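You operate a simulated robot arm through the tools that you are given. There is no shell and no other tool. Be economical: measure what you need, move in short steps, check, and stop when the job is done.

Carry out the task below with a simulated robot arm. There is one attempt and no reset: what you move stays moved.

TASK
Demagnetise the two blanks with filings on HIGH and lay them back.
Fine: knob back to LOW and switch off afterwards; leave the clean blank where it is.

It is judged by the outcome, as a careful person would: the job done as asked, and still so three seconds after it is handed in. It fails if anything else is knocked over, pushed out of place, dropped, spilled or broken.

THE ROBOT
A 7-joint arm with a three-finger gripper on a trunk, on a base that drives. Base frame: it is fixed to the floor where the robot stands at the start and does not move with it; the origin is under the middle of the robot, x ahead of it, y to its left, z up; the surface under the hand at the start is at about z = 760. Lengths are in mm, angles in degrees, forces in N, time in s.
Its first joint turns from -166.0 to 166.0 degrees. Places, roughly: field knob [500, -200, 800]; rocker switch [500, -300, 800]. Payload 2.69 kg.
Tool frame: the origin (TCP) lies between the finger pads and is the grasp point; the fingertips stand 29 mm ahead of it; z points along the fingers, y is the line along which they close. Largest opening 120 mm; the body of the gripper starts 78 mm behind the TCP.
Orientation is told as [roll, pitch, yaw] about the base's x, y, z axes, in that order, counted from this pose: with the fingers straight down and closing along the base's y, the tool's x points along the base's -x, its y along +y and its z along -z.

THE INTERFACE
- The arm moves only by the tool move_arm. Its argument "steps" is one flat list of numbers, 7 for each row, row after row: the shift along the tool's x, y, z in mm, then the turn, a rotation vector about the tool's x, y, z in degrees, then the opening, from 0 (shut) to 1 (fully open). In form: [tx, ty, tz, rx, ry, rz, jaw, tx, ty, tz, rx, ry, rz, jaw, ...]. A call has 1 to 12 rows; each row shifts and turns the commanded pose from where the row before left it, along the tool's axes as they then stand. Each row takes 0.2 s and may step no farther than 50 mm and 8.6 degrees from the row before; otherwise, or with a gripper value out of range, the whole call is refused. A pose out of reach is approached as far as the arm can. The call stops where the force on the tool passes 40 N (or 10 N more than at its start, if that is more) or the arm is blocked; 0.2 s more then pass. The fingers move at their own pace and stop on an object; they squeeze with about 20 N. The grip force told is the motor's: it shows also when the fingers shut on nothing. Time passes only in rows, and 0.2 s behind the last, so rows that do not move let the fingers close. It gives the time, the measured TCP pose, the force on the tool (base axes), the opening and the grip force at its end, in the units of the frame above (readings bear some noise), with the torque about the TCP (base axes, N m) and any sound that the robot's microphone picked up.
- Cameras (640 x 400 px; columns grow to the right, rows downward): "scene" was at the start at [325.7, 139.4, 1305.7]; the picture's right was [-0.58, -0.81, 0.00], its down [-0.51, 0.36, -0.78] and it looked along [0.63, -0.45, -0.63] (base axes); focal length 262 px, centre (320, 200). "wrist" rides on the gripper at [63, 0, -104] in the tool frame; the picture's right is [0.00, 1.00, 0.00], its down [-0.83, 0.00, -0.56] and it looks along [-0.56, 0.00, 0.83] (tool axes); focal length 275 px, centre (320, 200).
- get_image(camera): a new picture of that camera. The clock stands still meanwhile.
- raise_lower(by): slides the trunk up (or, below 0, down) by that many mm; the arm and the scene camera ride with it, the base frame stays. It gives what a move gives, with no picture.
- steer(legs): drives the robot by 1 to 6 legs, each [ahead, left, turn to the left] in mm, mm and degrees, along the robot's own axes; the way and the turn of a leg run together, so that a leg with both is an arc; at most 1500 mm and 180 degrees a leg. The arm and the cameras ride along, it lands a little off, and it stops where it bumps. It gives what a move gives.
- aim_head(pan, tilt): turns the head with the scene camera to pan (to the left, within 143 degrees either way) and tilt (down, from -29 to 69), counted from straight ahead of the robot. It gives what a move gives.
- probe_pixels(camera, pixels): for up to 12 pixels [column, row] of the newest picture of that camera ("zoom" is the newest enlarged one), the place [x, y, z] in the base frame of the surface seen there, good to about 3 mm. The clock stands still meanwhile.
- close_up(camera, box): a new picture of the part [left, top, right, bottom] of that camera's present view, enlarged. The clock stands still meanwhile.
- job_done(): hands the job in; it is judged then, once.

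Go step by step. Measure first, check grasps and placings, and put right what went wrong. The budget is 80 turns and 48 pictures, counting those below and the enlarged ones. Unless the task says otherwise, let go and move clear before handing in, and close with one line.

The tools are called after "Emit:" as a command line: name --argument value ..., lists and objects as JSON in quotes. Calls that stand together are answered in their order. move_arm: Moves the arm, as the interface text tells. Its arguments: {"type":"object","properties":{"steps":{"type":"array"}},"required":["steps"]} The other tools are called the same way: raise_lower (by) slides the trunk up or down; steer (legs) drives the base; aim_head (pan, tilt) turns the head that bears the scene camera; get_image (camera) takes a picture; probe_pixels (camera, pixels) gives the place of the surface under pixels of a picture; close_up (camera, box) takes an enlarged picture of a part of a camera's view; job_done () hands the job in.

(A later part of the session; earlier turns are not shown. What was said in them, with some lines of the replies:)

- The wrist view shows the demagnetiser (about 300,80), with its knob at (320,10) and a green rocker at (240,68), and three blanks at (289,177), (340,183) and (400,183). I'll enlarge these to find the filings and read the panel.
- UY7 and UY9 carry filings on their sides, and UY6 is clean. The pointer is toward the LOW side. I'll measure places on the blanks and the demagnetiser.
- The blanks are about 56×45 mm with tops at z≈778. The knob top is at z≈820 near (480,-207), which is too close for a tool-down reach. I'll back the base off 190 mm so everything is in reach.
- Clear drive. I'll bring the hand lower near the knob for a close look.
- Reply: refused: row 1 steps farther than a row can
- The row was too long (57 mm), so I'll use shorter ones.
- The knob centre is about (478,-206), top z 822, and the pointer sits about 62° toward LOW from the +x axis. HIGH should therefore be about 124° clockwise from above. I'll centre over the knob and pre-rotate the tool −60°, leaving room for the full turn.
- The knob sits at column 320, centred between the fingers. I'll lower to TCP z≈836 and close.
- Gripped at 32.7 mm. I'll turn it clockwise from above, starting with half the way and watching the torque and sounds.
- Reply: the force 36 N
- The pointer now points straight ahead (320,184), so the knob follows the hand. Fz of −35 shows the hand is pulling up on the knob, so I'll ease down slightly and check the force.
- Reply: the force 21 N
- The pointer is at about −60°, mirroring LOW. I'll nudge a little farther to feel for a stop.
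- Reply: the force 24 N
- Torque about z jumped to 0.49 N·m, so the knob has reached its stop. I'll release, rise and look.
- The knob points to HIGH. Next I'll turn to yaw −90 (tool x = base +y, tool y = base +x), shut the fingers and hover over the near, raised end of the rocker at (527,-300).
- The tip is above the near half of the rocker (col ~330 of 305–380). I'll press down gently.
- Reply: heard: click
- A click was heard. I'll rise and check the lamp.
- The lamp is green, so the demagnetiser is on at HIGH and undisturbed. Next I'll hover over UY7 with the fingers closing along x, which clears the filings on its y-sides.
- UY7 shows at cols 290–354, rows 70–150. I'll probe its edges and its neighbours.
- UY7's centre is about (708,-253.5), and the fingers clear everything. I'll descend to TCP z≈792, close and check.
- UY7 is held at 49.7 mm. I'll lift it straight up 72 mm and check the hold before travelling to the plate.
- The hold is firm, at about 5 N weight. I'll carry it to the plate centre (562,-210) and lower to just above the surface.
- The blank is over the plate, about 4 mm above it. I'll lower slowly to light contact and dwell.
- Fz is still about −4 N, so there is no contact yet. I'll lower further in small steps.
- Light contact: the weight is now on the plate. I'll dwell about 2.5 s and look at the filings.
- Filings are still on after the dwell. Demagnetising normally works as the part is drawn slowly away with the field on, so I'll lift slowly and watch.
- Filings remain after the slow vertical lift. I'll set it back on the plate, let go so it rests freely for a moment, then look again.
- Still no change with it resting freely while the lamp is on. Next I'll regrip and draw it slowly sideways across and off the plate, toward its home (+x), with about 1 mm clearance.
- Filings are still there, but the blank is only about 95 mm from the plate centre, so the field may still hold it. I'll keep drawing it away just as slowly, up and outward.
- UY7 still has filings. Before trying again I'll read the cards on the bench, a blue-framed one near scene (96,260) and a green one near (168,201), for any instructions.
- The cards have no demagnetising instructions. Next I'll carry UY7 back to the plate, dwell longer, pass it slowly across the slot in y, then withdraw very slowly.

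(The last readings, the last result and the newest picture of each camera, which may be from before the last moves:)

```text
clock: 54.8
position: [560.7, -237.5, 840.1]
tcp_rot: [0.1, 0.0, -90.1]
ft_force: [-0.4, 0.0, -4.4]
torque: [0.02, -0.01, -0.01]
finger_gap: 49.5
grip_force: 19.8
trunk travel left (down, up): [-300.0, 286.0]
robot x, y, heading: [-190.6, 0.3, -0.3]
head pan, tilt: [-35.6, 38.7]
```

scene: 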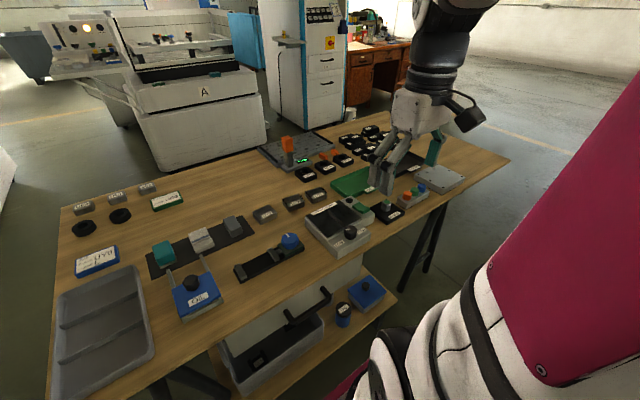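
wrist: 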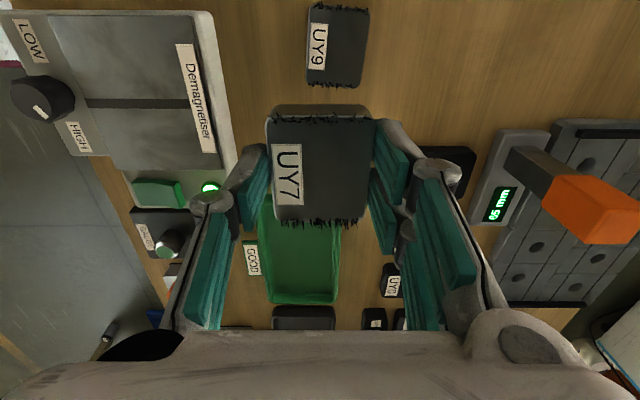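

It is hovering within a millimetre of the plate at y −238. I'll slide slowly across the slot in +y at 10 mm/s.

Emit:
move_arm --steps '[2, 0, 0, 0, 0, 0, 0.25, 2, 0, 0, 0, 0, 0, 0.25, 2, 0, 0, 0, 0, 0, 0.25, 2, 0, 0, 0, 0, 0, 0.25, 2, 0, 0, 0, 0, 0, 0.25, 2, 0, 0, 0, 0, 0, 0.25, 2, 0, 0, 0, 0, 0, 0.25, 2, 0, 0, 0, 0, 0, 0.25, 2, 0, 0, 0, 0, 0, 0.25, 2, 0, 0, 0, 0, 0, 0.25, 2, 0, 0, 0, 0, 0, 0.25, 2, 0, 0, 0, 0, 0, 0.25]'

Emit:
move_arm --steps '[2, 0, 0, 0, 0, 0, 0.25, 2, 0, 0, 0, 0, 0, 0.25, 2, 0, 0, 0, 0, 0, 0.25, 2, 0, 0, 0, 0, 0, 0.25, 2, 0, 0, 0, 0, 0, 0.25, 2, 0, 0, 0, 0, 0, 0.25, 2, 0, 0, 0, 0, 0, 0.25, 2, 0, 0, 0, 0, 0, 0.25, 2, 0, 0, 0, 0, 0, 0.25, 2, 0, 0, 0, 0, 0, 0.25, 2, 0, 0, 0, 0, 0, 0.25, 2, 0, 0, 0, 0, 0, 0.25]'

Emit:
move_arm --steps '[2, 0, 0, 0, 0, 0, 0.25, 2, 0, 0, 0, 0, 0, 0.25, 2, 0, 0, 0, 0, 0, 0.25, 2, 0, 0, 0, 0, 0, 0.25, 2, 0, 0, 0, 0, 0, 0.25, 2, 0, 0, 0, 0, 0, 0.25, 2, 0, 0, 0, 0, 0, 0.25, 2, 0, 0, 0, 0, 0, 0.25, 2, 0, 0, 0, 0, 0, 0.25, 2, 0, 0, 0, 0, 0, 0.25, 2, 0, 0, 0, 0, 0, 0.25, 2, 0, 0, 0, 0, 0, 0.25]'

Emit:
get_image --camera "wrist"

```text
clock: 57.4
position: [561.7, -212.7, 840.8]
tcp_rot: [0.0, 0.1, -89.9]
ft_force: [0.4, 0.1, -2.7]
torque: [0.01, 0.02, 0.0]
finger_gap: 49.4
grip_force: 20.3
trunk travel left (down, up): [-300.0, 286.0]
robot x, y, heading: [-191.8, -3.1, 0.1]
head pan, tilt: [-35.6, 38.7]
```

```text
clock: 60.0
position: [562.8, -190.6, 839.6]
tcp_rot: [0.1, 0.0, -90.0]
ft_force: [0.1, 0.2, -4.6]
torque: [0.02, -0.01, -0.03]
finger_gap: 49.9
grip_force: 20.1
trunk travel left (down, up): [-300.0, 286.0]
robot x, y, heading: [-192.4, -0.1, -0.0]
head pan, tilt: [-35.6, 38.7]
```

```text
clock: 62.6
position: [561.2, -166.1, 841.7]
tcp_rot: [0.0, 0.0, -90.0]
ft_force: [-0.2, -0.1, -4.6]
torque: [-0.01, -0.01, 0.03]
finger_gap: 50.2
grip_force: 20.2
trunk travel left (down, up): [-300.0, 286.0]
robot x, y, heading: [-191.7, -0.2, 0.2]
head pan, tilt: [-35.6, 38.7]
```

```text
17 pictures are left
```

wrist: 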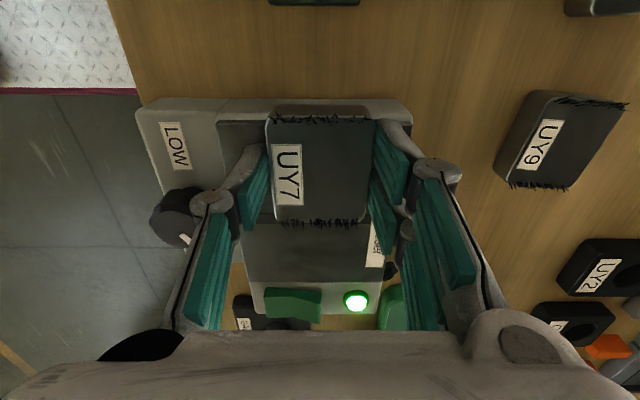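

Still filings at the edge of the plate. I'll withdraw straight up very slowly (7.5 mm/s), then check once well clear.

Emit:
move_arm --steps '[0, 0, -1.5, 0, 0, 0, 0.25, 0, 0, -1.5, 0, 0, 0, 0.25, 0, 0, -1.5, 0, 0, 0, 0.25, 0, 0, -1.5, 0, 0, 0, 0.25, 0, 0, -1.5, 0, 0, 0, 0.25, 0, 0, -1.5, 0, 0, 0, 0.25, 0, 0, -1.5, 0, 0, 0, 0.25, 0, 0, -1.5, 0, 0, 0, 0.25, 0, 0, -1.5, 0, 0, 0, 0.25, 0, 0, -1.5, 0, 0, 0, 0.25, 0, 0, -1.5, 0, 0, 0, 0.25, 0, 0, -1.5, 0, 0, 0, 0.25]'

Emit:
move_arm --steps '[0, 0, -1.5, 0, 0, 0, 0.25, 0, 0, -1.5, 0, 0, 0, 0.25, 0, 0, -1.5, 0, 0, 0, 0.25, 0, 0, -1.5, 0, 0, 0, 0.25, 0, 0, -1.5, 0, 0, 0, 0.25, 0, 0, -1.5, 0, 0, 0, 0.25, 0, 0, -1.5, 0, 0, 0, 0.25, 0, 0, -1.5, 0, 0, 0, 0.25, 0, 0, -1.5, 0, 0, 0, 0.25, 0, 0, -1.5, 0, 0, 0, 0.25, 0, 0, -1.5, 0, 0, 0, 0.25, 0, 0, -1.5, 0, 0, 0, 0.25]'

Emit:
move_arm --steps '[0, 0, -2, 0, 0, 0, 0.25, 0, 0, -2, 0, 0, 0, 0.25, 0, 0, -2, 0, 0, 0, 0.25, 0, 0, -2, 0, 0, 0, 0.25, 0, 0, -2, 0, 0, 0, 0.25, 0, 0, -2, 0, 0, 0, 0.25, 0, 0, -2, 0, 0, 0, 0.25, 0, 0, -2, 0, 0, 0, 0.25, 0, 0, -2, 0, 0, 0, 0.25, 0, 0, -2, 0, 0, 0, 0.25, 0, 0, -2, 0, 0, 0, 0.25, 0, 0, -2, 0, 0, 0, 0.25]'

Emit:
move_arm --steps '[0, 0, -2.5, 0, 0, 0, 0.25, 0, 0, -2.5, 0, 0, 0, 0.25, 0, 0, -2.5, 0, 0, 0, 0.25, 0, 0, -2.5, 0, 0, 0, 0.25, 0, 0, -2.5, 0, 0, 0, 0.25, 0, 0, -2.5, 0, 0, 0, 0.25, 0, 0, -2.5, 0, 0, 0, 0.25, 0, 0, -2.5, 0, 0, 0, 0.25, 0, 0, -2.5, 0, 0, 0, 0.25, 0, 0, -2.5, 0, 0, 0, 0.25, 0, 0, -2.5, 0, 0, 0, 0.25, 0, 0, -2.5, 0, 0, 0, 0.25]'

Emit:
close_up --camera "wrist" --box '[120, 0, 440, 250]'

```text
clock: 65.2
position: [560.6, -165.9, 858.7]
tcp_rot: [0.0, 0.0, -90.0]
ft_force: [-0.7, -0.2, -4.5]
torque: [0.01, -0.02, -0.03]
finger_gap: 49.8
grip_force: 20.0
trunk travel left (down, up): [-300.0, 286.0]
robot x, y, heading: [-192.6, 1.1, 0.2]
head pan, tilt: [-35.6, 38.7]
```

```text
clock: 67.8
position: [561.8, -165.1, 877.3]
tcp_rot: [0.0, -0.1, -90.0]
ft_force: [-0.8, -1.0, -4.7]
torque: [-0.01, 0.02, -0.01]
finger_gap: 49.8
grip_force: 19.7
trunk travel left (down, up): [-300.0, 286.0]
robot x, y, heading: [-192.0, -4.0, -0.2]
head pan, tilt: [-35.6, 38.7]
```

```text
clock: 70.4
position: [561.6, -165.4, 901.2]
tcp_rot: [0.0, 0.1, -90.0]
ft_force: [0.2, -0.3, -4.8]
torque: [0.0, 0.01, -0.03]
finger_gap: 49.6
grip_force: 20.8
trunk travel left (down, up): [-300.0, 286.0]
robot x, y, heading: [-191.6, -1.7, -0.3]
head pan, tilt: [-35.6, 38.7]
```

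```text
clock: 73.0
position: [561.2, -166.4, 931.3]
tcp_rot: [-0.1, 0.0, -90.1]
ft_force: [0.2, 0.1, -4.7]
torque: [0.01, -0.01, -0.01]
finger_gap: 49.5
grip_force: 20.1
trunk travel left (down, up): [-300.0, 286.0]
robot x, y, heading: [-188.7, 3.0, 0.2]
head pan, tilt: [-35.6, 38.7]
```

```text
1.60 times, centred on (280, 125) of wrist
```

zoom: 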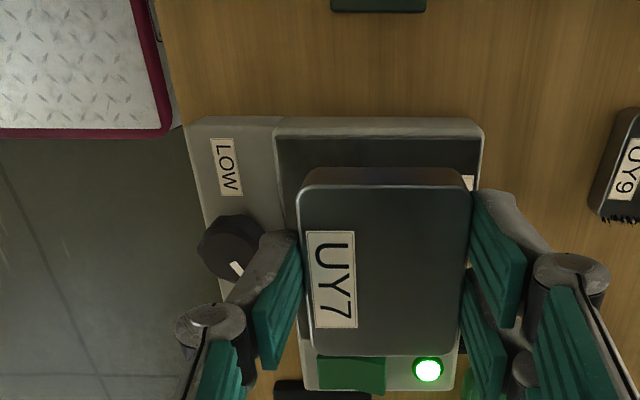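

The filings are gone from UY7; the very slow withdrawal did it. I'll carry it back to its original spot (TCP 707,-252.6), staying high.

Emit:
move_arm --steps '[0, 0, -30, 0, 0, 0, 0.25, 0, 48, 0, 0, 0, 0, 0.25, 0, 49, 0, 0, 0, 0, 0.25, 0, 49, 0, 0, 0, 0, 0.25, -43, 0, 0, 0, 0, 0, 0.25, -43.5, 0, 0, 0, 0, 0, 0.25, 0, 0, 45, 0, 0, 0, 0.25, 0, 0, 45, 0, 0, 0, 0.25, 0, 0, 40, 0, 0, 0, 0.25, 0, 0, 20, 0, 0, 0, 0.25, 0, 0, 0, 0, 0, 0, 0.25]'

```text
clock: 75.4
position: [706.8, -252.6, 812.5]
tcp_rot: [0.0, 0.0, -90.0]
ft_force: [-0.4, 0.3, -4.1]
torque: [-0.02, 0.01, 0.02]
finger_gap: 49.8
grip_force: 20.2
trunk travel left (down, up): [-300.0, 286.0]
robot x, y, heading: [-191.0, -0.6, 0.0]
head pan, tilt: [-35.6, 38.7]
```

Emit:
move_arm --steps '[0, 0, 9, 0, 0, 0, 0.25, 0, 0, 4, 0, 0, 0, 0.25, 0, 0, 1.5, 0, 0, 0, 0.25, 0, 0, 1, 0, 0, 0, 0.25, 0, 0, 0, 0, 0, 0, 0.25]'

```text
clock: 76.6
position: [708.2, -253.2, 795.4]
tcp_rot: [0.0, 0.1, -90.0]
ft_force: [0.0, -0.2, -5.0]
torque: [0.01, 0.02, 0.02]
finger_gap: 50.0
grip_force: 19.9
trunk travel left (down, up): [-300.0, 286.0]
robot x, y, heading: [-190.7, -1.6, -0.1]
head pan, tilt: [-35.6, 38.7]
```

Emit:
move_arm --steps '[0, 0, 1, 0, 0, 0, 0.25, 0, 0, 0.7, 0, 0, 0, 0.25, 0, 0, 0, 0, 0, 0, 0.25]'

```text
clock: 77.4
position: [706.6, -252.1, 796.2]
tcp_rot: [0.1, -0.1, -90.0]
ft_force: [1.3, 1.3, 3.7]
torque: [0.0, 0.17, -0.04]
finger_gap: 49.6
grip_force: 20.4
trunk travel left (down, up): [-300.0, 286.0]
robot x, y, heading: [-194.4, -2.3, -0.0]
head pan, tilt: [-35.6, 38.7]
```

Contact made. I'll release, rise, and hover over UY9 for a look.

Emit:
move_arm --steps '[0, 0, 0, 0, 0, 0, 0.45, 0, 0, 0, 0, 0, 0, 0.62, 0, 0, 0, 0, 0, 0, 0.62, 0, 0, -30, 0, 0, 0, 0.62, 0, 0, -40, 0, 0, 0, 0.62, 0, 0, -27, 0, 0, 0, 0.62, 40, 6, 0, 0, 0, 0, 0.62, 40, 5, 0, 0, 0, 0, 0.62, 0, 0, 0, 0, 0, 0, 0.62]'

Emit:
get_image --camera "wrist"

```text
clock: 79.4
position: [719.9, -171.3, 890.5]
tcp_rot: [0.0, 0.0, -90.0]
ft_force: [-0.3, -0.5, 0.0]
torque: [-0.01, 0.02, 0.01]
finger_gap: 74.6
grip_force: 0.0
trunk travel left (down, up): [-300.0, 286.0]
robot x, y, heading: [-191.3, 1.8, -0.0]
head pan, tilt: [-35.6, 38.7]
```

```text
15 pictures are left
```

wrist: 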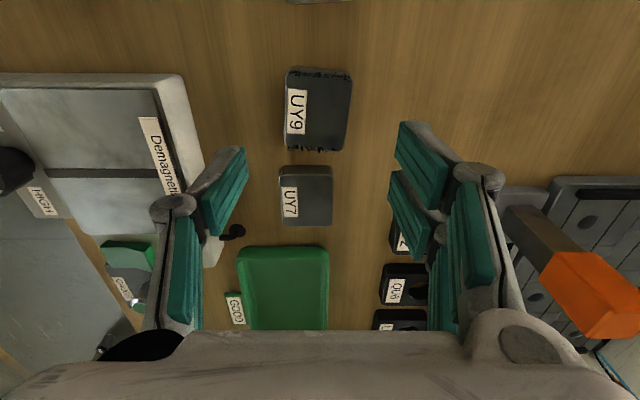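

UY7 is back and clean. UY9 looks rotated about 4–5°, so I'll probe its corners.

Emit:
probe_pixels --camera "wrist" --pixels '[[293, 80], [348, 84], [288, 143], [342, 147], [317, 112], [291, 76], [285, 135], [349, 82], [345, 135], [283, 172], [330, 172], [305, 195]]'

```text
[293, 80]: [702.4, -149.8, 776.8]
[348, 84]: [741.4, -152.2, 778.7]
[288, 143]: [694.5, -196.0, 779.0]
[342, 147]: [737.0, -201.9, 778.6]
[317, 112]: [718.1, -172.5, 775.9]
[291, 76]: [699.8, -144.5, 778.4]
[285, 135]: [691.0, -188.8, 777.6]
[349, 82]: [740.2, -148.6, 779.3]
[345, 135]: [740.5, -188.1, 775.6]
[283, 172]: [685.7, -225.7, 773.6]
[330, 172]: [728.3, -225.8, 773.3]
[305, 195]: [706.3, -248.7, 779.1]
```

UY9's centre is at about (718,-173), rotated about 5°. I'll turn the tool +5°, descend and grip.

Emit:
move_arm --steps '[0, 0, 0, 0, 0, 5, 0.62, 0, 0, 40, 0, 0, 0, 0.62, 0, 0, 35, 0, 0, 0, 0.62, 0, 0, 20, 0, 0, 0, 0.62, 0, 0, 0, 0, 0, 0, 0.62, 0, 0, 0, 0, 0, 0, 0.45, 0, 0, 0, 0, 0, 0, 0.25, 0, 0, 0, 0, 0, 0, 0.25]'

Emit:
get_image --camera "wrist"

```text
clock: 81.2
position: [717.2, -171.4, 795.7]
tcp_rot: [0.1, 0.1, -95.0]
ft_force: [-1.8, -0.4, -0.3]
torque: [0.08, 0.1, 0.01]
finger_gap: 49.9
grip_force: 20.0
trunk travel left (down, up): [-300.0, 286.0]
robot x, y, heading: [-194.7, 1.8, 0.2]
head pan, tilt: [-35.6, 38.7]
```

```text
14 pictures are left
```

wrist: 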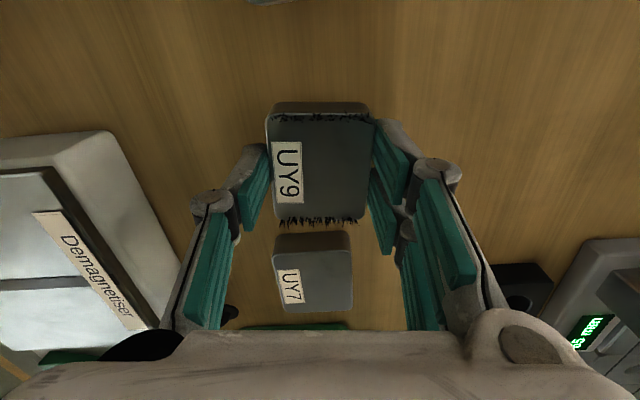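

UY9 is gripped. I'll lift, square up and carry it to the plate at (560,-212), stopping about 4 mm above it.

Emit:
move_arm --steps '[0, 0, -24, 0, 0, 0, 0.25, 0, 0, -25, 0, 0, 0, 0.25, 0, 0, -25, 0, 0, -5, 0.25, -10, -39, 0, 0, 0, 0, 0.25, -10, -39, 0, 0, 0, 0, 0.25, -10, -39, 0, 0, 0, 0, 0.25, -10, -40, 0, 0, 0, 0, 0.25, 0, 0, 15, 0, 0, 0, 0.25, 0, 0, 9, 0, 0, 0, 0.25, 0, 0, 0, 0, 0, 0, 0.25]'

Emit:
move_arm --steps '[0, 0, 2, 0, 0, 0, 0.25, 0, 0, 1.5, 0, 0, 0, 0.25, 0, 0, 1, 0, 0, 0, 0.25, 0, 0, 0, 0, 0, 0, 0.25]'

```text
clock: 83.4
position: [562.4, -213.8, 844.7]
tcp_rot: [0.0, 0.0, -90.0]
ft_force: [0.0, -0.4, -4.5]
torque: [0.01, -0.01, 0.01]
finger_gap: 50.0
grip_force: 20.2
trunk travel left (down, up): [-300.0, 286.0]
robot x, y, heading: [-190.3, -0.3, -0.1]
head pan, tilt: [-35.6, 38.7]
```

```text
clock: 84.4
position: [560.7, -212.1, 841.9]
tcp_rot: [-0.1, 0.0, -90.0]
ft_force: [1.1, 0.7, -4.9]
torque: [0.03, -0.01, 0.03]
finger_gap: 50.1
grip_force: 20.1
trunk travel left (down, up): [-300.0, 286.0]
robot x, y, heading: [-191.0, -3.2, 0.1]
head pan, tilt: [-35.6, 38.7]
```

Emit:
move_arm --steps '[0, 0, 1, 0, 0, 0, 0.25, 0, 0, 0.7, 0, 0, 0, 0.25, 0, 0, 0, 0, 0, 0, 0.25, 0, 0, 0, 0, 0, 0, 0.25, 0, 0, 0, 0, 0, 0, 0.25, 0, 0, 0, 0, 0, 0, 0.25, 0, 0, 0, 0, 0, 0, 0.25, 0, 0, 0, 0, 0, 0, 0.25, 0, 0, 0, 0, 0, 0, 0.25, 0, 0, 0, 0, 0, 0, 0.25, 0, 0, 0, 0, 0, 0, 0.25, 0, 0, 0, 0, 0, 0, 0.25]'

```text
clock: 87.0
position: [561.4, -212.4, 838.7]
tcp_rot: [0.0, 0.0, -90.0]
ft_force: [8.2, 1.0, 17.4]
torque: [0.04, -0.32, 0.02]
finger_gap: 50.1
grip_force: 20.0
trunk travel left (down, up): [-300.0, 286.0]
robot x, y, heading: [-193.4, 1.0, -0.3]
head pan, tilt: [-35.6, 38.7]
```

UY9 is in contact and has dwelt. I'll draw it very slowly straight up.

Emit:
move_arm --steps '[0, 0, -1.5, 0, 0, 0, 0.25, 0, 0, -1.5, 0, 0, 0, 0.25, 0, 0, -1.5, 0, 0, 0, 0.25, 0, 0, -1.5, 0, 0, 0, 0.25, 0, 0, -1.5, 0, 0, 0, 0.25, 0, 0, -1.5, 0, 0, 0, 0.25, 0, 0, -1.5, 0, 0, 0, 0.25, 0, 0, -1.5, 0, 0, 0, 0.25, 0, 0, -1.5, 0, 0, 0, 0.25, 0, 0, -1.5, 0, 0, 0, 0.25, 0, 0, -1.5, 0, 0, 0, 0.25, 0, 0, -1.5, 0, 0, 0, 0.25]'

Emit:
move_arm --steps '[0, 0, -1.5, 0, 0, 0, 0.25, 0, 0, -1.5, 0, 0, 0, 0.25, 0, 0, -1.5, 0, 0, 0, 0.25, 0, 0, -1.5, 0, 0, 0, 0.25, 0, 0, -1.5, 0, 0, 0, 0.25, 0, 0, -1.5, 0, 0, 0, 0.25, 0, 0, -1.5, 0, 0, 0, 0.25, 0, 0, -1.5, 0, 0, 0, 0.25, 0, 0, -1.5, 0, 0, 0, 0.25, 0, 0, -1.5, 0, 0, 0, 0.25, 0, 0, -1.5, 0, 0, 0, 0.25, 0, 0, -1.5, 0, 0, 0, 0.25]'

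Emit:
move_arm --steps '[0, 0, -2, 0, 0, 0, 0.25, 0, 0, -2, 0, 0, 0, 0.25, 0, 0, -2, 0, 0, 0, 0.25, 0, 0, -2, 0, 0, 0, 0.25, 0, 0, -2, 0, 0, 0, 0.25, 0, 0, -2, 0, 0, 0, 0.25, 0, 0, -2, 0, 0, 0, 0.25, 0, 0, -2, 0, 0, 0, 0.25, 0, 0, -2, 0, 0, 0, 0.25, 0, 0, -2, 0, 0, 0, 0.25, 0, 0, -2, 0, 0, 0, 0.25, 0, 0, -2, 0, 0, 0, 0.25]'

Emit:
move_arm --steps '[0, 0, -2.5, 0, 0, 0, 0.25, 0, 0, -2.5, 0, 0, 0, 0.25, 0, 0, -2.5, 0, 0, 0, 0.25, 0, 0, -2.5, 0, 0, 0, 0.25, 0, 0, -2.5, 0, 0, 0, 0.25, 0, 0, -2.5, 0, 0, 0, 0.25, 0, 0, -2.5, 0, 0, 0, 0.25, 0, 0, -2.5, 0, 0, 0, 0.25, 0, 0, -2.5, 0, 0, 0, 0.25, 0, 0, -2.5, 0, 0, 0, 0.25, 0, 0, -2.5, 0, 0, 0, 0.25, 0, 0, -2.5, 0, 0, 0, 0.25]'

Emit:
get_image --camera "wrist"

```text
clock: 89.6
position: [562.0, -213.2, 857.8]
tcp_rot: [0.0, 0.0, -90.0]
ft_force: [0.2, 0.2, -4.8]
torque: [0.0, 0.02, -0.03]
finger_gap: 49.7
grip_force: 20.2
trunk travel left (down, up): [-300.0, 286.0]
robot x, y, heading: [-191.2, -1.1, 0.1]
head pan, tilt: [-35.6, 38.7]
```

```text
clock: 92.2
position: [563.4, -211.3, 876.4]
tcp_rot: [0.1, 0.0, -90.0]
ft_force: [0.1, -0.2, -4.6]
torque: [0.04, 0.0, -0.02]
finger_gap: 49.8
grip_force: 19.6
trunk travel left (down, up): [-300.0, 286.0]
robot x, y, heading: [-190.6, -2.1, 0.0]
head pan, tilt: [-35.6, 38.7]
```

```text
clock: 94.8
position: [561.5, -211.8, 900.9]
tcp_rot: [-0.1, 0.1, -90.0]
ft_force: [0.3, 0.0, -5.0]
torque: [0.03, -0.01, 0.01]
finger_gap: 49.3
grip_force: 19.8
trunk travel left (down, up): [-300.0, 286.0]
robot x, y, heading: [-193.3, 0.2, 0.1]
head pan, tilt: [-35.6, 38.7]
```

```text
clock: 97.4
position: [560.8, -211.6, 930.0]
tcp_rot: [0.0, 0.0, -89.9]
ft_force: [0.6, -0.1, -6.1]
torque: [-0.01, -0.03, -0.01]
finger_gap: 49.7
grip_force: 19.6
trunk travel left (down, up): [-300.0, 286.0]
robot x, y, heading: [-191.3, 2.8, -0.2]
head pan, tilt: [-35.6, 38.7]
```

```text
13 pictures are left
```

wrist: 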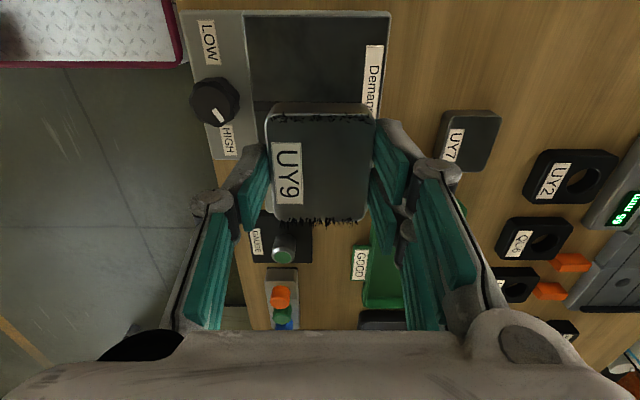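

Filings remain, so crossing the slot matters. I'll repeat exactly what worked for UY7: start at y −238 just above the plate, slide slowly to −166, then lift slowly.

Emit:
move_arm --steps '[-26, 0, 0, 0, 0, 0, 0.25, 0, 0, 35, 0, 0, 0, 0.25, 0, 0, 35, 0, 0, 0, 0.25, 0, 0, 12, 0, 0, 0, 0.25, 0, 0, 5, 0, 0, 0, 0.25, 0, 0, 0, 0, 0, 0, 0.25]'

Emit:
move_arm --steps '[0, 0, 1, 0, 0, 0, 0.25, 0, 0, 1, 0, 0, 0, 0.25, 0, 0, 0, 0, 0, 0, 0.25]'

```text
clock: 98.8
position: [562.1, -239.3, 844.9]
tcp_rot: [0.0, -0.1, -90.0]
ft_force: [-0.2, 0.5, -4.7]
torque: [-0.01, 0.0, 0.01]
finger_gap: 49.8
grip_force: 19.8
trunk travel left (down, up): [-300.0, 286.0]
robot x, y, heading: [-192.7, 2.1, -0.1]
head pan, tilt: [-35.6, 38.7]
```

```text
clock: 99.6
position: [561.7, -237.8, 841.0]
tcp_rot: [0.1, -0.1, -90.0]
ft_force: [-0.4, 0.2, -3.4]
torque: [0.05, 0.03, 0.01]
finger_gap: 49.6
grip_force: 19.8
trunk travel left (down, up): [-300.0, 286.0]
robot x, y, heading: [-191.1, -2.4, 0.1]
head pan, tilt: [-35.6, 38.7]
```

Emit:
move_arm --steps '[2, 0, 0, 0, 0, 0, 0.25, 2, 0, 0, 0, 0, 0, 0.25, 2, 0, 0, 0, 0, 0, 0.25, 2, 0, 0, 0, 0, 0, 0.25, 2, 0, 0, 0, 0, 0, 0.25, 2, 0, 0, 0, 0, 0, 0.25, 2, 0, 0, 0, 0, 0, 0.25, 2, 0, 0, 0, 0, 0, 0.25, 2, 0, 0, 0, 0, 0, 0.25, 2, 0, 0, 0, 0, 0, 0.25, 2, 0, 0, 0, 0, 0, 0.25, 2, 0, 0, 0, 0, 0, 0.25]'

Emit:
move_arm --steps '[2, 0, 0, 0, 0, 0, 0.25, 2, 0, 0, 0, 0, 0, 0.25, 2, 0, 0, 0, 0, 0, 0.25, 2, 0, 0, 0, 0, 0, 0.25, 2, 0, 0, 0, 0, 0, 0.25, 2, 0, 0, 0, 0, 0, 0.25, 2, 0, 0, 0, 0, 0, 0.25, 2, 0, 0, 0, 0, 0, 0.25, 2, 0, 0, 0, 0, 0, 0.25, 2, 0, 0, 0, 0, 0, 0.25, 2, 0, 0, 0, 0, 0, 0.25, 2, 0, 0, 0, 0, 0, 0.25]'

Emit:
move_arm --steps '[2, 0, 0, 0, 0, 0, 0.25, 2, 0, 0, 0, 0, 0, 0.25, 2, 0, 0, 0, 0, 0, 0.25, 2, 0, 0, 0, 0, 0, 0.25, 2, 0, 0, 0, 0, 0, 0.25, 2, 0, 0, 0, 0, 0, 0.25, 2, 0, 0, 0, 0, 0, 0.25, 2, 0, 0, 0, 0, 0, 0.25, 2, 0, 0, 0, 0, 0, 0.25, 2, 0, 0, 0, 0, 0, 0.25, 2, 0, 0, 0, 0, 0, 0.25, 2, 0, 0, 0, 0, 0, 0.25]'

Emit:
move_arm --steps '[0, 0, -1.5, 0, 0, 0, 0.25, 0, 0, -1.5, 0, 0, 0, 0.25, 0, 0, -1.5, 0, 0, 0, 0.25, 0, 0, -1.5, 0, 0, 0, 0.25, 0, 0, -1.5, 0, 0, 0, 0.25, 0, 0, -1.5, 0, 0, 0, 0.25, 0, 0, -1.5, 0, 0, 0, 0.25, 0, 0, -1.5, 0, 0, 0, 0.25, 0, 0, -1.5, 0, 0, 0, 0.25, 0, 0, -1.5, 0, 0, 0, 0.25, 0, 0, -1.5, 0, 0, 0, 0.25, 0, 0, -1.5, 0, 0, 0, 0.25]'

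Emit:
move_arm --steps '[0, 0, -1.5, 0, 0, 0, 0.25, 0, 0, -1.5, 0, 0, 0, 0.25, 0, 0, -1.5, 0, 0, 0, 0.25, 0, 0, -1.5, 0, 0, 0, 0.25, 0, 0, -1.5, 0, 0, 0, 0.25, 0, 0, -1.5, 0, 0, 0, 0.25, 0, 0, -1.5, 0, 0, 0, 0.25, 0, 0, -1.5, 0, 0, 0, 0.25, 0, 0, -1.5, 0, 0, 0, 0.25, 0, 0, -1.5, 0, 0, 0, 0.25, 0, 0, -1.5, 0, 0, 0, 0.25, 0, 0, -1.5, 0, 0, 0, 0.25]'

Emit:
move_arm --steps '[0, 0, -2, 0, 0, 0, 0.25, 0, 0, -2, 0, 0, 0, 0.25, 0, 0, -2, 0, 0, 0, 0.25, 0, 0, -2, 0, 0, 0, 0.25, 0, 0, -2, 0, 0, 0, 0.25, 0, 0, -2, 0, 0, 0, 0.25, 0, 0, -2, 0, 0, 0, 0.25, 0, 0, -2, 0, 0, 0, 0.25, 0, 0, -2, 0, 0, 0, 0.25, 0, 0, -2, 0, 0, 0, 0.25, 0, 0, -2, 0, 0, 0, 0.25, 0, 0, -2, 0, 0, 0, 0.25]'

Emit:
move_arm --steps '[0, 0, -2.5, 0, 0, 0, 0.25, 0, 0, -2.5, 0, 0, 0, 0.25, 0, 0, -2.5, 0, 0, 0, 0.25, 0, 0, -2.5, 0, 0, 0, 0.25, 0, 0, -2.5, 0, 0, 0, 0.25, 0, 0, -2.5, 0, 0, 0, 0.25, 0, 0, -2.5, 0, 0, 0, 0.25, 0, 0, -2.5, 0, 0, 0, 0.25, 0, 0, -2.5, 0, 0, 0, 0.25, 0, 0, -2.5, 0, 0, 0, 0.25, 0, 0, -2.5, 0, 0, 0, 0.25, 0, 0, -2.5, 0, 0, 0, 0.25]'

Emit:
get_image --camera "wrist"

```text
clock: 102.2
position: [562.8, -213.7, 841.5]
tcp_rot: [0.0, 0.0, -90.0]
ft_force: [-0.4, 0.6, -5.0]
torque: [0.04, 0.0, -0.01]
finger_gap: 49.7
grip_force: 20.1
trunk travel left (down, up): [-300.0, 286.0]
robot x, y, heading: [-188.5, 1.1, 0.1]
head pan, tilt: [-35.6, 38.7]
```

```text
clock: 104.8
position: [561.9, -190.7, 840.6]
tcp_rot: [-0.1, 0.0, -90.1]
ft_force: [-0.5, -0.3, -4.5]
torque: [-0.01, 0.05, -0.05]
finger_gap: 49.9
grip_force: 20.8
trunk travel left (down, up): [-300.0, 286.0]
robot x, y, heading: [-194.4, 1.4, -0.0]
head pan, tilt: [-35.6, 38.7]
```

```text
clock: 107.4
position: [560.6, -167.0, 840.4]
tcp_rot: [0.0, 0.0, -90.0]
ft_force: [0.4, -0.3, -5.3]
torque: [0.01, 0.02, 0.01]
finger_gap: 49.9
grip_force: 19.9
trunk travel left (down, up): [-300.0, 286.0]
robot x, y, heading: [-194.9, -2.1, -0.1]
head pan, tilt: [-35.6, 38.7]
```

```text
clock: 110.0
position: [561.9, -164.8, 859.5]
tcp_rot: [0.0, -0.1, -90.0]
ft_force: [-1.0, 0.1, -4.7]
torque: [0.01, -0.02, -0.01]
finger_gap: 49.9
grip_force: 20.3
trunk travel left (down, up): [-300.0, 286.0]
robot x, y, heading: [-192.0, -1.3, -0.2]
head pan, tilt: [-35.6, 38.7]
```

```text
clock: 112.6
position: [562.0, -165.5, 876.8]
tcp_rot: [0.0, -0.1, -89.9]
ft_force: [0.8, -0.5, -5.3]
torque: [-0.02, 0.0, -0.01]
finger_gap: 49.5
grip_force: 19.7
trunk travel left (down, up): [-300.0, 286.0]
robot x, y, heading: [-190.2, 1.9, -0.1]
head pan, tilt: [-35.6, 38.7]
```

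```text
clock: 115.2
position: [561.4, -165.4, 901.3]
tcp_rot: [0.1, 0.0, -90.0]
ft_force: [0.1, 0.1, -4.9]
torque: [-0.01, 0.04, 0.05]
finger_gap: 49.6
grip_force: 20.2
trunk travel left (down, up): [-300.0, 286.0]
robot x, y, heading: [-192.0, -1.4, 0.1]
head pan, tilt: [-35.6, 38.7]
```

```text
clock: 117.8
position: [561.5, -166.0, 931.3]
tcp_rot: [0.0, 0.0, -90.0]
ft_force: [0.3, 0.9, -3.8]
torque: [0.02, 0.0, -0.01]
finger_gap: 50.0
grip_force: 19.7
trunk travel left (down, up): [-300.0, 286.0]
robot x, y, heading: [-192.1, 1.5, 0.2]
head pan, tilt: [-35.6, 38.7]
```

```text
12 pictures are left
```

wrist: 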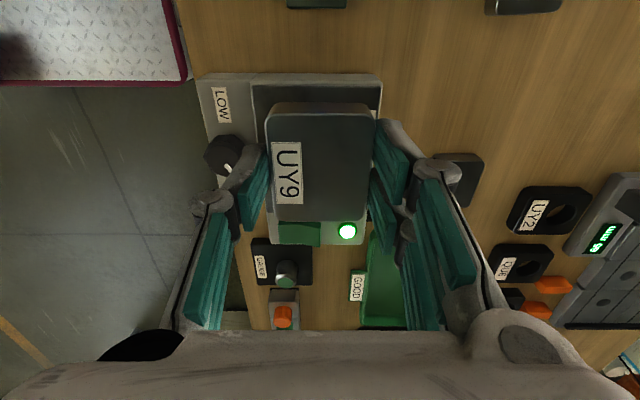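

UY9 is clean now. I'll carry it back high and set it at (717.5,-172) with its original 5° turn.

Emit:
move_arm --steps '[0, 0, -30, 0, 0, 0, 0.25, 0, 49, 0, 0, 0, 0, 0.25, 0, 49, 0, 0, 0, 0, 0.25, -6, 49, 0, 0, 0, 0, 0.25, 0, 9, 0, 0, 0, 5, 0.25, 0, 0, 45, 0, 0, 0, 0.25, 0, 0, 45, 0, 0, 0, 0.25, 0, 0, 40, 0, 0, 0, 0.25, 0, 0, 28, 0, 0, 0, 0.25, 0, 0, 5, 0, 0, 0, 0.25, 0, 0, 0, 0, 0, 0, 0.25]'

Emit:
move_arm --steps '[0, 0, 1, 0, 0, 0, 0.25, 0, 0, 1, 0, 0, 0, 0.25, 0, 0, 0, 0, 0, 0, 0.25]'

```text
clock: 120.2
position: [717.3, -170.2, 796.8]
tcp_rot: [0.0, 0.1, -95.0]
ft_force: [0.2, 0.0, -5.7]
torque: [0.02, 0.05, -0.02]
finger_gap: 49.8
grip_force: 20.3
trunk travel left (down, up): [-300.0, 286.0]
robot x, y, heading: [-190.5, 4.0, -0.1]
head pan, tilt: [-35.6, 38.7]
```

```text
clock: 121.0
position: [716.8, -171.6, 796.3]
tcp_rot: [0.1, 0.0, -95.0]
ft_force: [0.4, 0.2, -3.5]
torque: [0.02, -0.02, 0.0]
finger_gap: 49.9
grip_force: 20.1
trunk travel left (down, up): [-300.0, 286.0]
robot x, y, heading: [-192.4, 0.1, 0.1]
head pan, tilt: [-35.6, 38.7]
```

Emit:
move_arm --steps '[0, 0, 0.8, 0, 0, 0, 0.25, 0, 0, 0, 0, 0, 0, 0.25]'

```text
clock: 121.6
position: [716.5, -169.9, 796.3]
tcp_rot: [0.0, 0.0, -95.0]
ft_force: [0.4, -0.9, -4.9]
torque: [-0.03, 0.01, 0.02]
finger_gap: 49.9
grip_force: 20.0
trunk travel left (down, up): [-300.0, 286.0]
robot x, y, heading: [-191.2, 0.3, -0.2]
head pan, tilt: [-35.6, 38.7]
```

Emit:
move_arm --steps '[0, 0, 0.8, 0, 0, 0, 0.25, 0, 0, 0.6, 0, 0, 0, 0.25, 0, 0, 0, 0, 0, 0, 0.25]'

```text
clock: 122.4
position: [717.1, -171.8, 795.6]
tcp_rot: [0.0, 0.0, -94.9]
ft_force: [-1.0, 1.0, 4.3]
torque: [0.01, 0.29, -0.03]
finger_gap: 49.7
grip_force: 20.0
trunk travel left (down, up): [-300.0, 286.0]
robot x, y, heading: [-192.9, -0.5, 0.0]
head pan, tilt: [-35.6, 38.7]
```

It's down. I'll release, rise, and go to the knob.

Emit:
move_arm --steps '[0, 0, 0, 0, 0, 0, 0.45, 0, 0, 0, 0, 0, 0, 0.62, 0, 0, 0, 0, 0, 0, 0.62, 0, 0, -40, 0, 0, 0, 0.62, 0, 0, -40, 0, 0, 0, 0.62, 0, 0, -40, 0, 0, -5, 0.62, -7, -48, 0, 0, 0, 0, 0.5, -7, -48, 0, 0, 0, 0, 0.5, -7, -48, 0, 0, 0, 0, 0.5, -7, -48, 0, 0, 0, 0, 0.5, -6.5, -47, 0, 0, 0, 0, 0.5, 0, 0, 0, 0, 0, 0, 0.5]'

Emit:
move_arm --steps '[0, 0, 0, 0, 0, -7, 0.5, 0, 0, 0, 0, 0, -7, 0.5, 0, 0, 0, 0, 0, -7, 0.5, 0, 0, 0, 0, 0, -7, 0.5, 0, 0, 35, 0, 0, 0, 0.5, 0, 0, 0, 0, 0, 0, 0.5]'

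Emit:
get_image --camera "wrist"

```text
clock: 125.0
position: [477.9, -205.5, 915.2]
tcp_rot: [0.1, -0.1, -90.0]
ft_force: [-0.2, -0.1, 1.1]
torque: [0.0, 0.0, -0.02]
finger_gap: 60.1
grip_force: 0.1
trunk travel left (down, up): [-300.0, 286.0]
robot x, y, heading: [-194.3, -0.2, -0.1]
head pan, tilt: [-35.6, 38.7]
```

```text
clock: 126.4
position: [478.8, -207.0, 879.2]
tcp_rot: [0.0, 0.0, -62.0]
ft_force: [-0.4, -0.2, 0.1]
torque: [-0.01, -0.02, -0.01]
finger_gap: 59.8
grip_force: 0.1
trunk travel left (down, up): [-300.0, 286.0]
robot x, y, heading: [-191.1, 2.2, 0.1]
head pan, tilt: [-35.6, 38.7]
```

```text
11 pictures are left
```

wrist: 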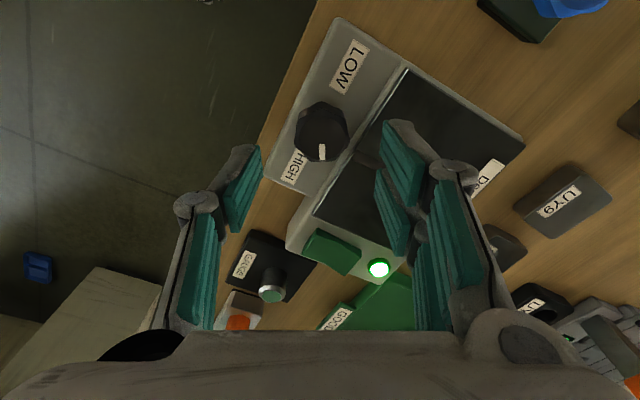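

The pointer lines up with the hand, centred at (322,150). I'll lower to z≈838 and grip.

Emit:
move_arm --steps '[0, 0, 22, 0, 0, 0, 0.5, 0, 0, 18, 0, 0, 0, 0.5, 0, 0, 0, 0, 0, 0, 0.35, 0, 0, 0, 0, 0, 0, 0.2, 0, 0, 0, 0, 0, 0, 0.2, 0, 0, 0, 0, 0, 0, 0.2]'

Emit:
move_arm --steps '[0, 0, 0, 0, 0, -8, 0.2, 0, 0, 0, 0, 0, -8, 0.2, 0, 0, 0, 0, 0, -8, 0.2, 0, 0, 0, 0, 0, -8, 0.2]'

```text
clock: 127.8
position: [478.5, -204.3, 839.6]
tcp_rot: [-0.1, 0.0, -62.0]
ft_force: [6.2, 3.7, -5.2]
torque: [-0.41, -0.56, -0.03]
finger_gap: 32.8
grip_force: 44.8
trunk travel left (down, up): [-300.0, 286.0]
robot x, y, heading: [-191.2, -1.8, 0.0]
head pan, tilt: [-35.6, 38.7]
```

```text
clock: 128.8
position: [479.0, -205.1, 839.2]
tcp_rot: [-0.1, -0.1, -29.8]
ft_force: [7.4, 3.3, 11.6]
torque: [0.2, -0.36, 0.02]
finger_gap: 33.0
grip_force: 45.0
trunk travel left (down, up): [-300.0, 286.0]
robot x, y, heading: [-192.3, -0.4, 0.1]
head pan, tilt: [-35.6, 38.7]
```

Emit:
move_arm --steps '[0, 0, 0, 0, 0, -8, 0.2, 0, 0, 0, 0, 0, -8, 0.2, 0, 0, 0, 0, 0, -8, 0.2, 0, 0, 0, 0, 0, -8, 0.2]'

```text
clock: 129.8
position: [479.6, -205.5, 839.4]
tcp_rot: [0.0, -0.2, 2.1]
ft_force: [14.2, 7.3, 9.5]
torque: [0.39, -0.7, -0.01]
finger_gap: 32.8
grip_force: 45.0
trunk travel left (down, up): [-300.0, 286.0]
robot x, y, heading: [-191.5, 1.6, 0.1]
head pan, tilt: [-35.6, 38.7]
```

Emit:
move_arm --steps '[0, 0, 0, 0, 0, -8, 0.2, 0, 0, 0, 0, 0, -8, 0.2, 0, 0, 0, 0, 0, -8, 0.2, 0, 0, 0, 0, 0, -8, 0.2]'

Emit:
move_arm --steps '[0, 0, 0, 0, 0, -8, 0.2, 0, 0, 0, 0, 0, -8, 0.2, 0, 0, 0, 0, 0, -8, 0.2, 0, 0, 0, 0, 0, -4, 0.2]'

```text
clock: 130.8
position: [478.6, -205.9, 840.2]
tcp_rot: [0.0, -0.1, 34.2]
ft_force: [15.3, 9.2, 17.6]
torque: [0.56, -0.63, -0.01]
finger_gap: 32.8
grip_force: 45.1
trunk travel left (down, up): [-300.0, 286.0]
robot x, y, heading: [-193.3, -1.9, 0.1]
head pan, tilt: [-35.6, 38.7]
```

```text
clock: 131.8
position: [479.3, -206.8, 840.1]
tcp_rot: [-0.1, 0.1, 62.1]
ft_force: [15.0, 7.5, 18.7]
torque: [0.23, -0.7, -0.4]
finger_gap: 33.1
grip_force: 44.9
trunk travel left (down, up): [-300.0, 286.0]
robot x, y, heading: [-192.9, -0.1, 0.1]
head pan, tilt: [-35.6, 38.7]
```

The torque shows the LOW stop. I'll release, rise, and rotate back to yaw 0.

Emit:
move_arm --steps '[0, 0, 0, 0, 0, 2, 0.3, 0, 0, 0, 0, 0, 0, 0.5, 0, 0, 0, 0, 0, 0, 0.5, 0, 0, -40, 0, 0, 0, 0.5, 0, 0, -30, 0, 0, 8, 0.5, 0, 0, 0, 0, 0, 8.5, 0.5, 0, 0, 0, 0, 0, 8.5, 0.5, 0, 0, 0, 0, 0, 8.5, 0.5, 0, 0, 0, 0, 0, 8.5, 0.5, 0, 0, 0, 0, 0, 8.5, 0.5, 0, 0, 0, 0, 0, 8.5, 0.5, 0, 0, 0, 0, 0, 1, 0.5]'

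Emit:
move_arm --steps '[-30, -36, 0, 0, 0, 0, 0, -30, -36, 0, 0, 0, 0, 0, -16, -21.5, 0, 0, 0, 0, 0, 0, 0, 30, 0, 0, 0, 0, 0, 0, 18, 0, 0, 0, 0, 0, 0, 0, 0, 0, 0, 0]'

Emit:
get_image --camera "wrist"

```text
clock: 134.4
position: [478.9, -206.7, 908.9]
tcp_rot: [0.0, -0.1, -0.1]
ft_force: [-0.1, -0.6, 0.6]
torque: [-0.01, 0.03, -0.01]
finger_gap: 60.0
grip_force: 0.1
trunk travel left (down, up): [-300.0, 286.0]
robot x, y, heading: [-191.5, 2.9, 0.0]
head pan, tilt: [-35.6, 38.7]
```

```text
clock: 135.8
position: [554.2, -299.7, 861.2]
tcp_rot: [0.0, -0.1, 0.0]
ft_force: [-0.5, 0.5, -0.3]
torque: [0.0, 0.03, 0.0]
finger_gap: 0.2
grip_force: 19.6
trunk travel left (down, up): [-300.0, 286.0]
robot x, y, heading: [-194.3, 1.7, 0.2]
head pan, tilt: [-35.6, 38.7]
```

```text
10 pictures are left
```

wrist: 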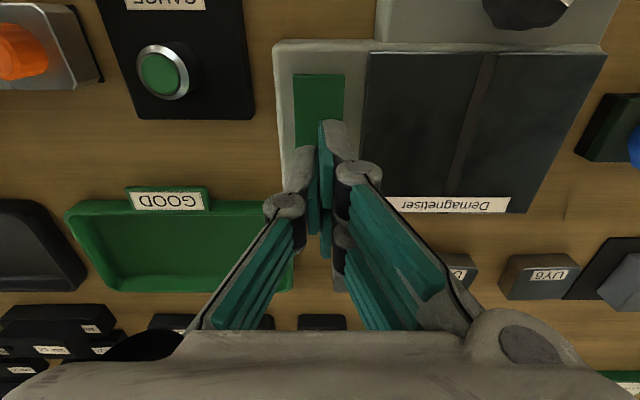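

The tip is over the far half of the rocker, so I'll press down gently.

Emit:
move_arm --steps '[0, 0, 17, 0, 0, 0, 0, 0, 0, 5, 0, 0, 0, 0, 0, 0, 3, 0, 0, 0, 0, 0, 0, 2, 0, 0, 0, 0]'

```text
clock: 136.8
position: [555.1, -299.9, 837.0]
tcp_rot: [-0.1, -0.3, 0.0]
ft_force: [-3.8, 6.9, 41.1]
torque: [0.29, 0.7, -0.15]
finger_gap: 6.1
grip_force: 28.4
trunk travel left (down, up): [-300.0, 286.0]
robot x, y, heading: [-190.7, -1.4, 0.1]
head pan, tilt: [-35.6, 38.7]
heard: click
```

Another click. I'll rise clear and check the lamp, knob and blanks.

Emit:
move_arm --steps '[0, 0, -10, 0, 0, 0, 0, 0, 0, -40, 0, 0, 0, 0, 0, 0, -45, 0, 0, 0, 0, 25, 0, -40, 0, 0, 0, 0, 45, 0, 0, 0, 0, 0, 0, 45, 0, 0, 0, 0, 0, 0, 0, 0, 0, 0, 0, 0, 0]'

Emit:
get_image --camera "wrist"

Emit:
close_up --camera "scene" --box '[230, 160, 420, 279]'

```text
clock: 138.4
position: [441.1, -301.9, 968.2]
tcp_rot: [0.1, 0.0, 0.0]
ft_force: [0.4, -0.6, 0.6]
torque: [0.01, -0.01, -0.03]
finger_gap: 0.2
grip_force: 28.0
trunk travel left (down, up): [-300.0, 286.0]
robot x, y, heading: [-189.1, 0.0, -0.1]
head pan, tilt: [-35.6, 38.7]
heard: click, click
```

```text
9 pictures are left
```

wrist: 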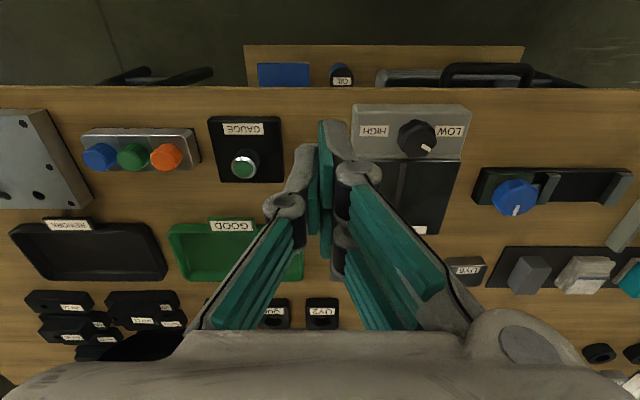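

```text
3.36 times, centred on (325, 220) of scene
```

zoom: 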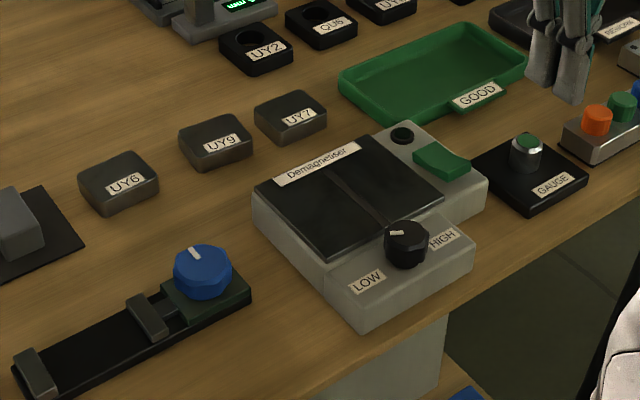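

The lamp is dark, the knob is at LOW, and UY7 and UY9 are clean and in place. Two extra clicks sounded while withdrawing, so I'll let a moment pass and verify the rocker state.

Emit:
move_arm --steps '[0, 0, 0, 0, 0, 0, 0, 0, 0, 0, 0, 0, 0, 0, 0, 0, 0, 0, 0, 0, 0, 0, 0, 0, 0, 0, 0, 0, 0, 0, 0, 0, 0, 0, 0]'

Emit:
close_up --camera "scene" --box '[325, 185, 389, 225]'

Emit:
probe_pixels --camera "zoom" --pixels '[[220, 120], [270, 180], [310, 200], [250, 150], [230, 140], [290, 195], [150, 60]]'

```text
clock: 139.6
position: [441.8, -301.1, 968.5]
tcp_rot: [0.0, 0.0, 0.0]
ft_force: [-1.4, 0.5, -0.4]
torque: [0.03, 0.0, -0.02]
finger_gap: 0.1
grip_force: 29.0
trunk travel left (down, up): [-300.0, 286.0]
robot x, y, heading: [-193.2, 1.0, 0.1]
head pan, tilt: [-35.6, 38.7]
```

```text
10.00 times, centred on (357, 205) of scene
```

zoom: 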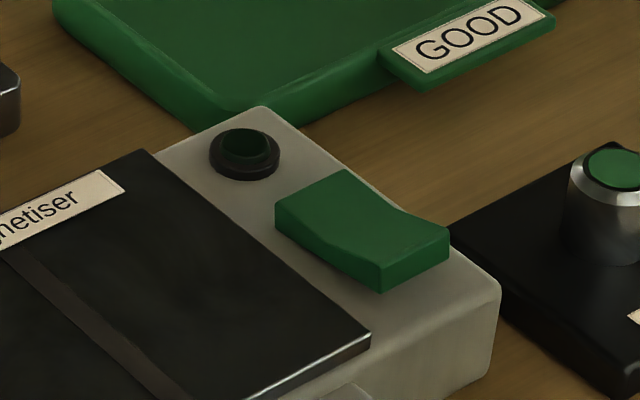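

```text
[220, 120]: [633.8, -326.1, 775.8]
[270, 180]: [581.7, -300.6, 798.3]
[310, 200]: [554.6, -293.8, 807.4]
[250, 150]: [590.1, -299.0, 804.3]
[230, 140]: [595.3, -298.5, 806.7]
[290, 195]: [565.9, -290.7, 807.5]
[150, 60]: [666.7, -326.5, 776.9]
```

The rocker's near end is raised as it was at the start, the lamp stays dark, the knob is on LOW and the hand is clear, so I'm handing in.

Emit:
job_done

```text
The job is handed in.
```

I demagnetised UY7 and UY9 on HIGH until no filings showed and laid both back in their places; the knob is on LOW, the switch is off, and the clean blank UY6 was not touched.
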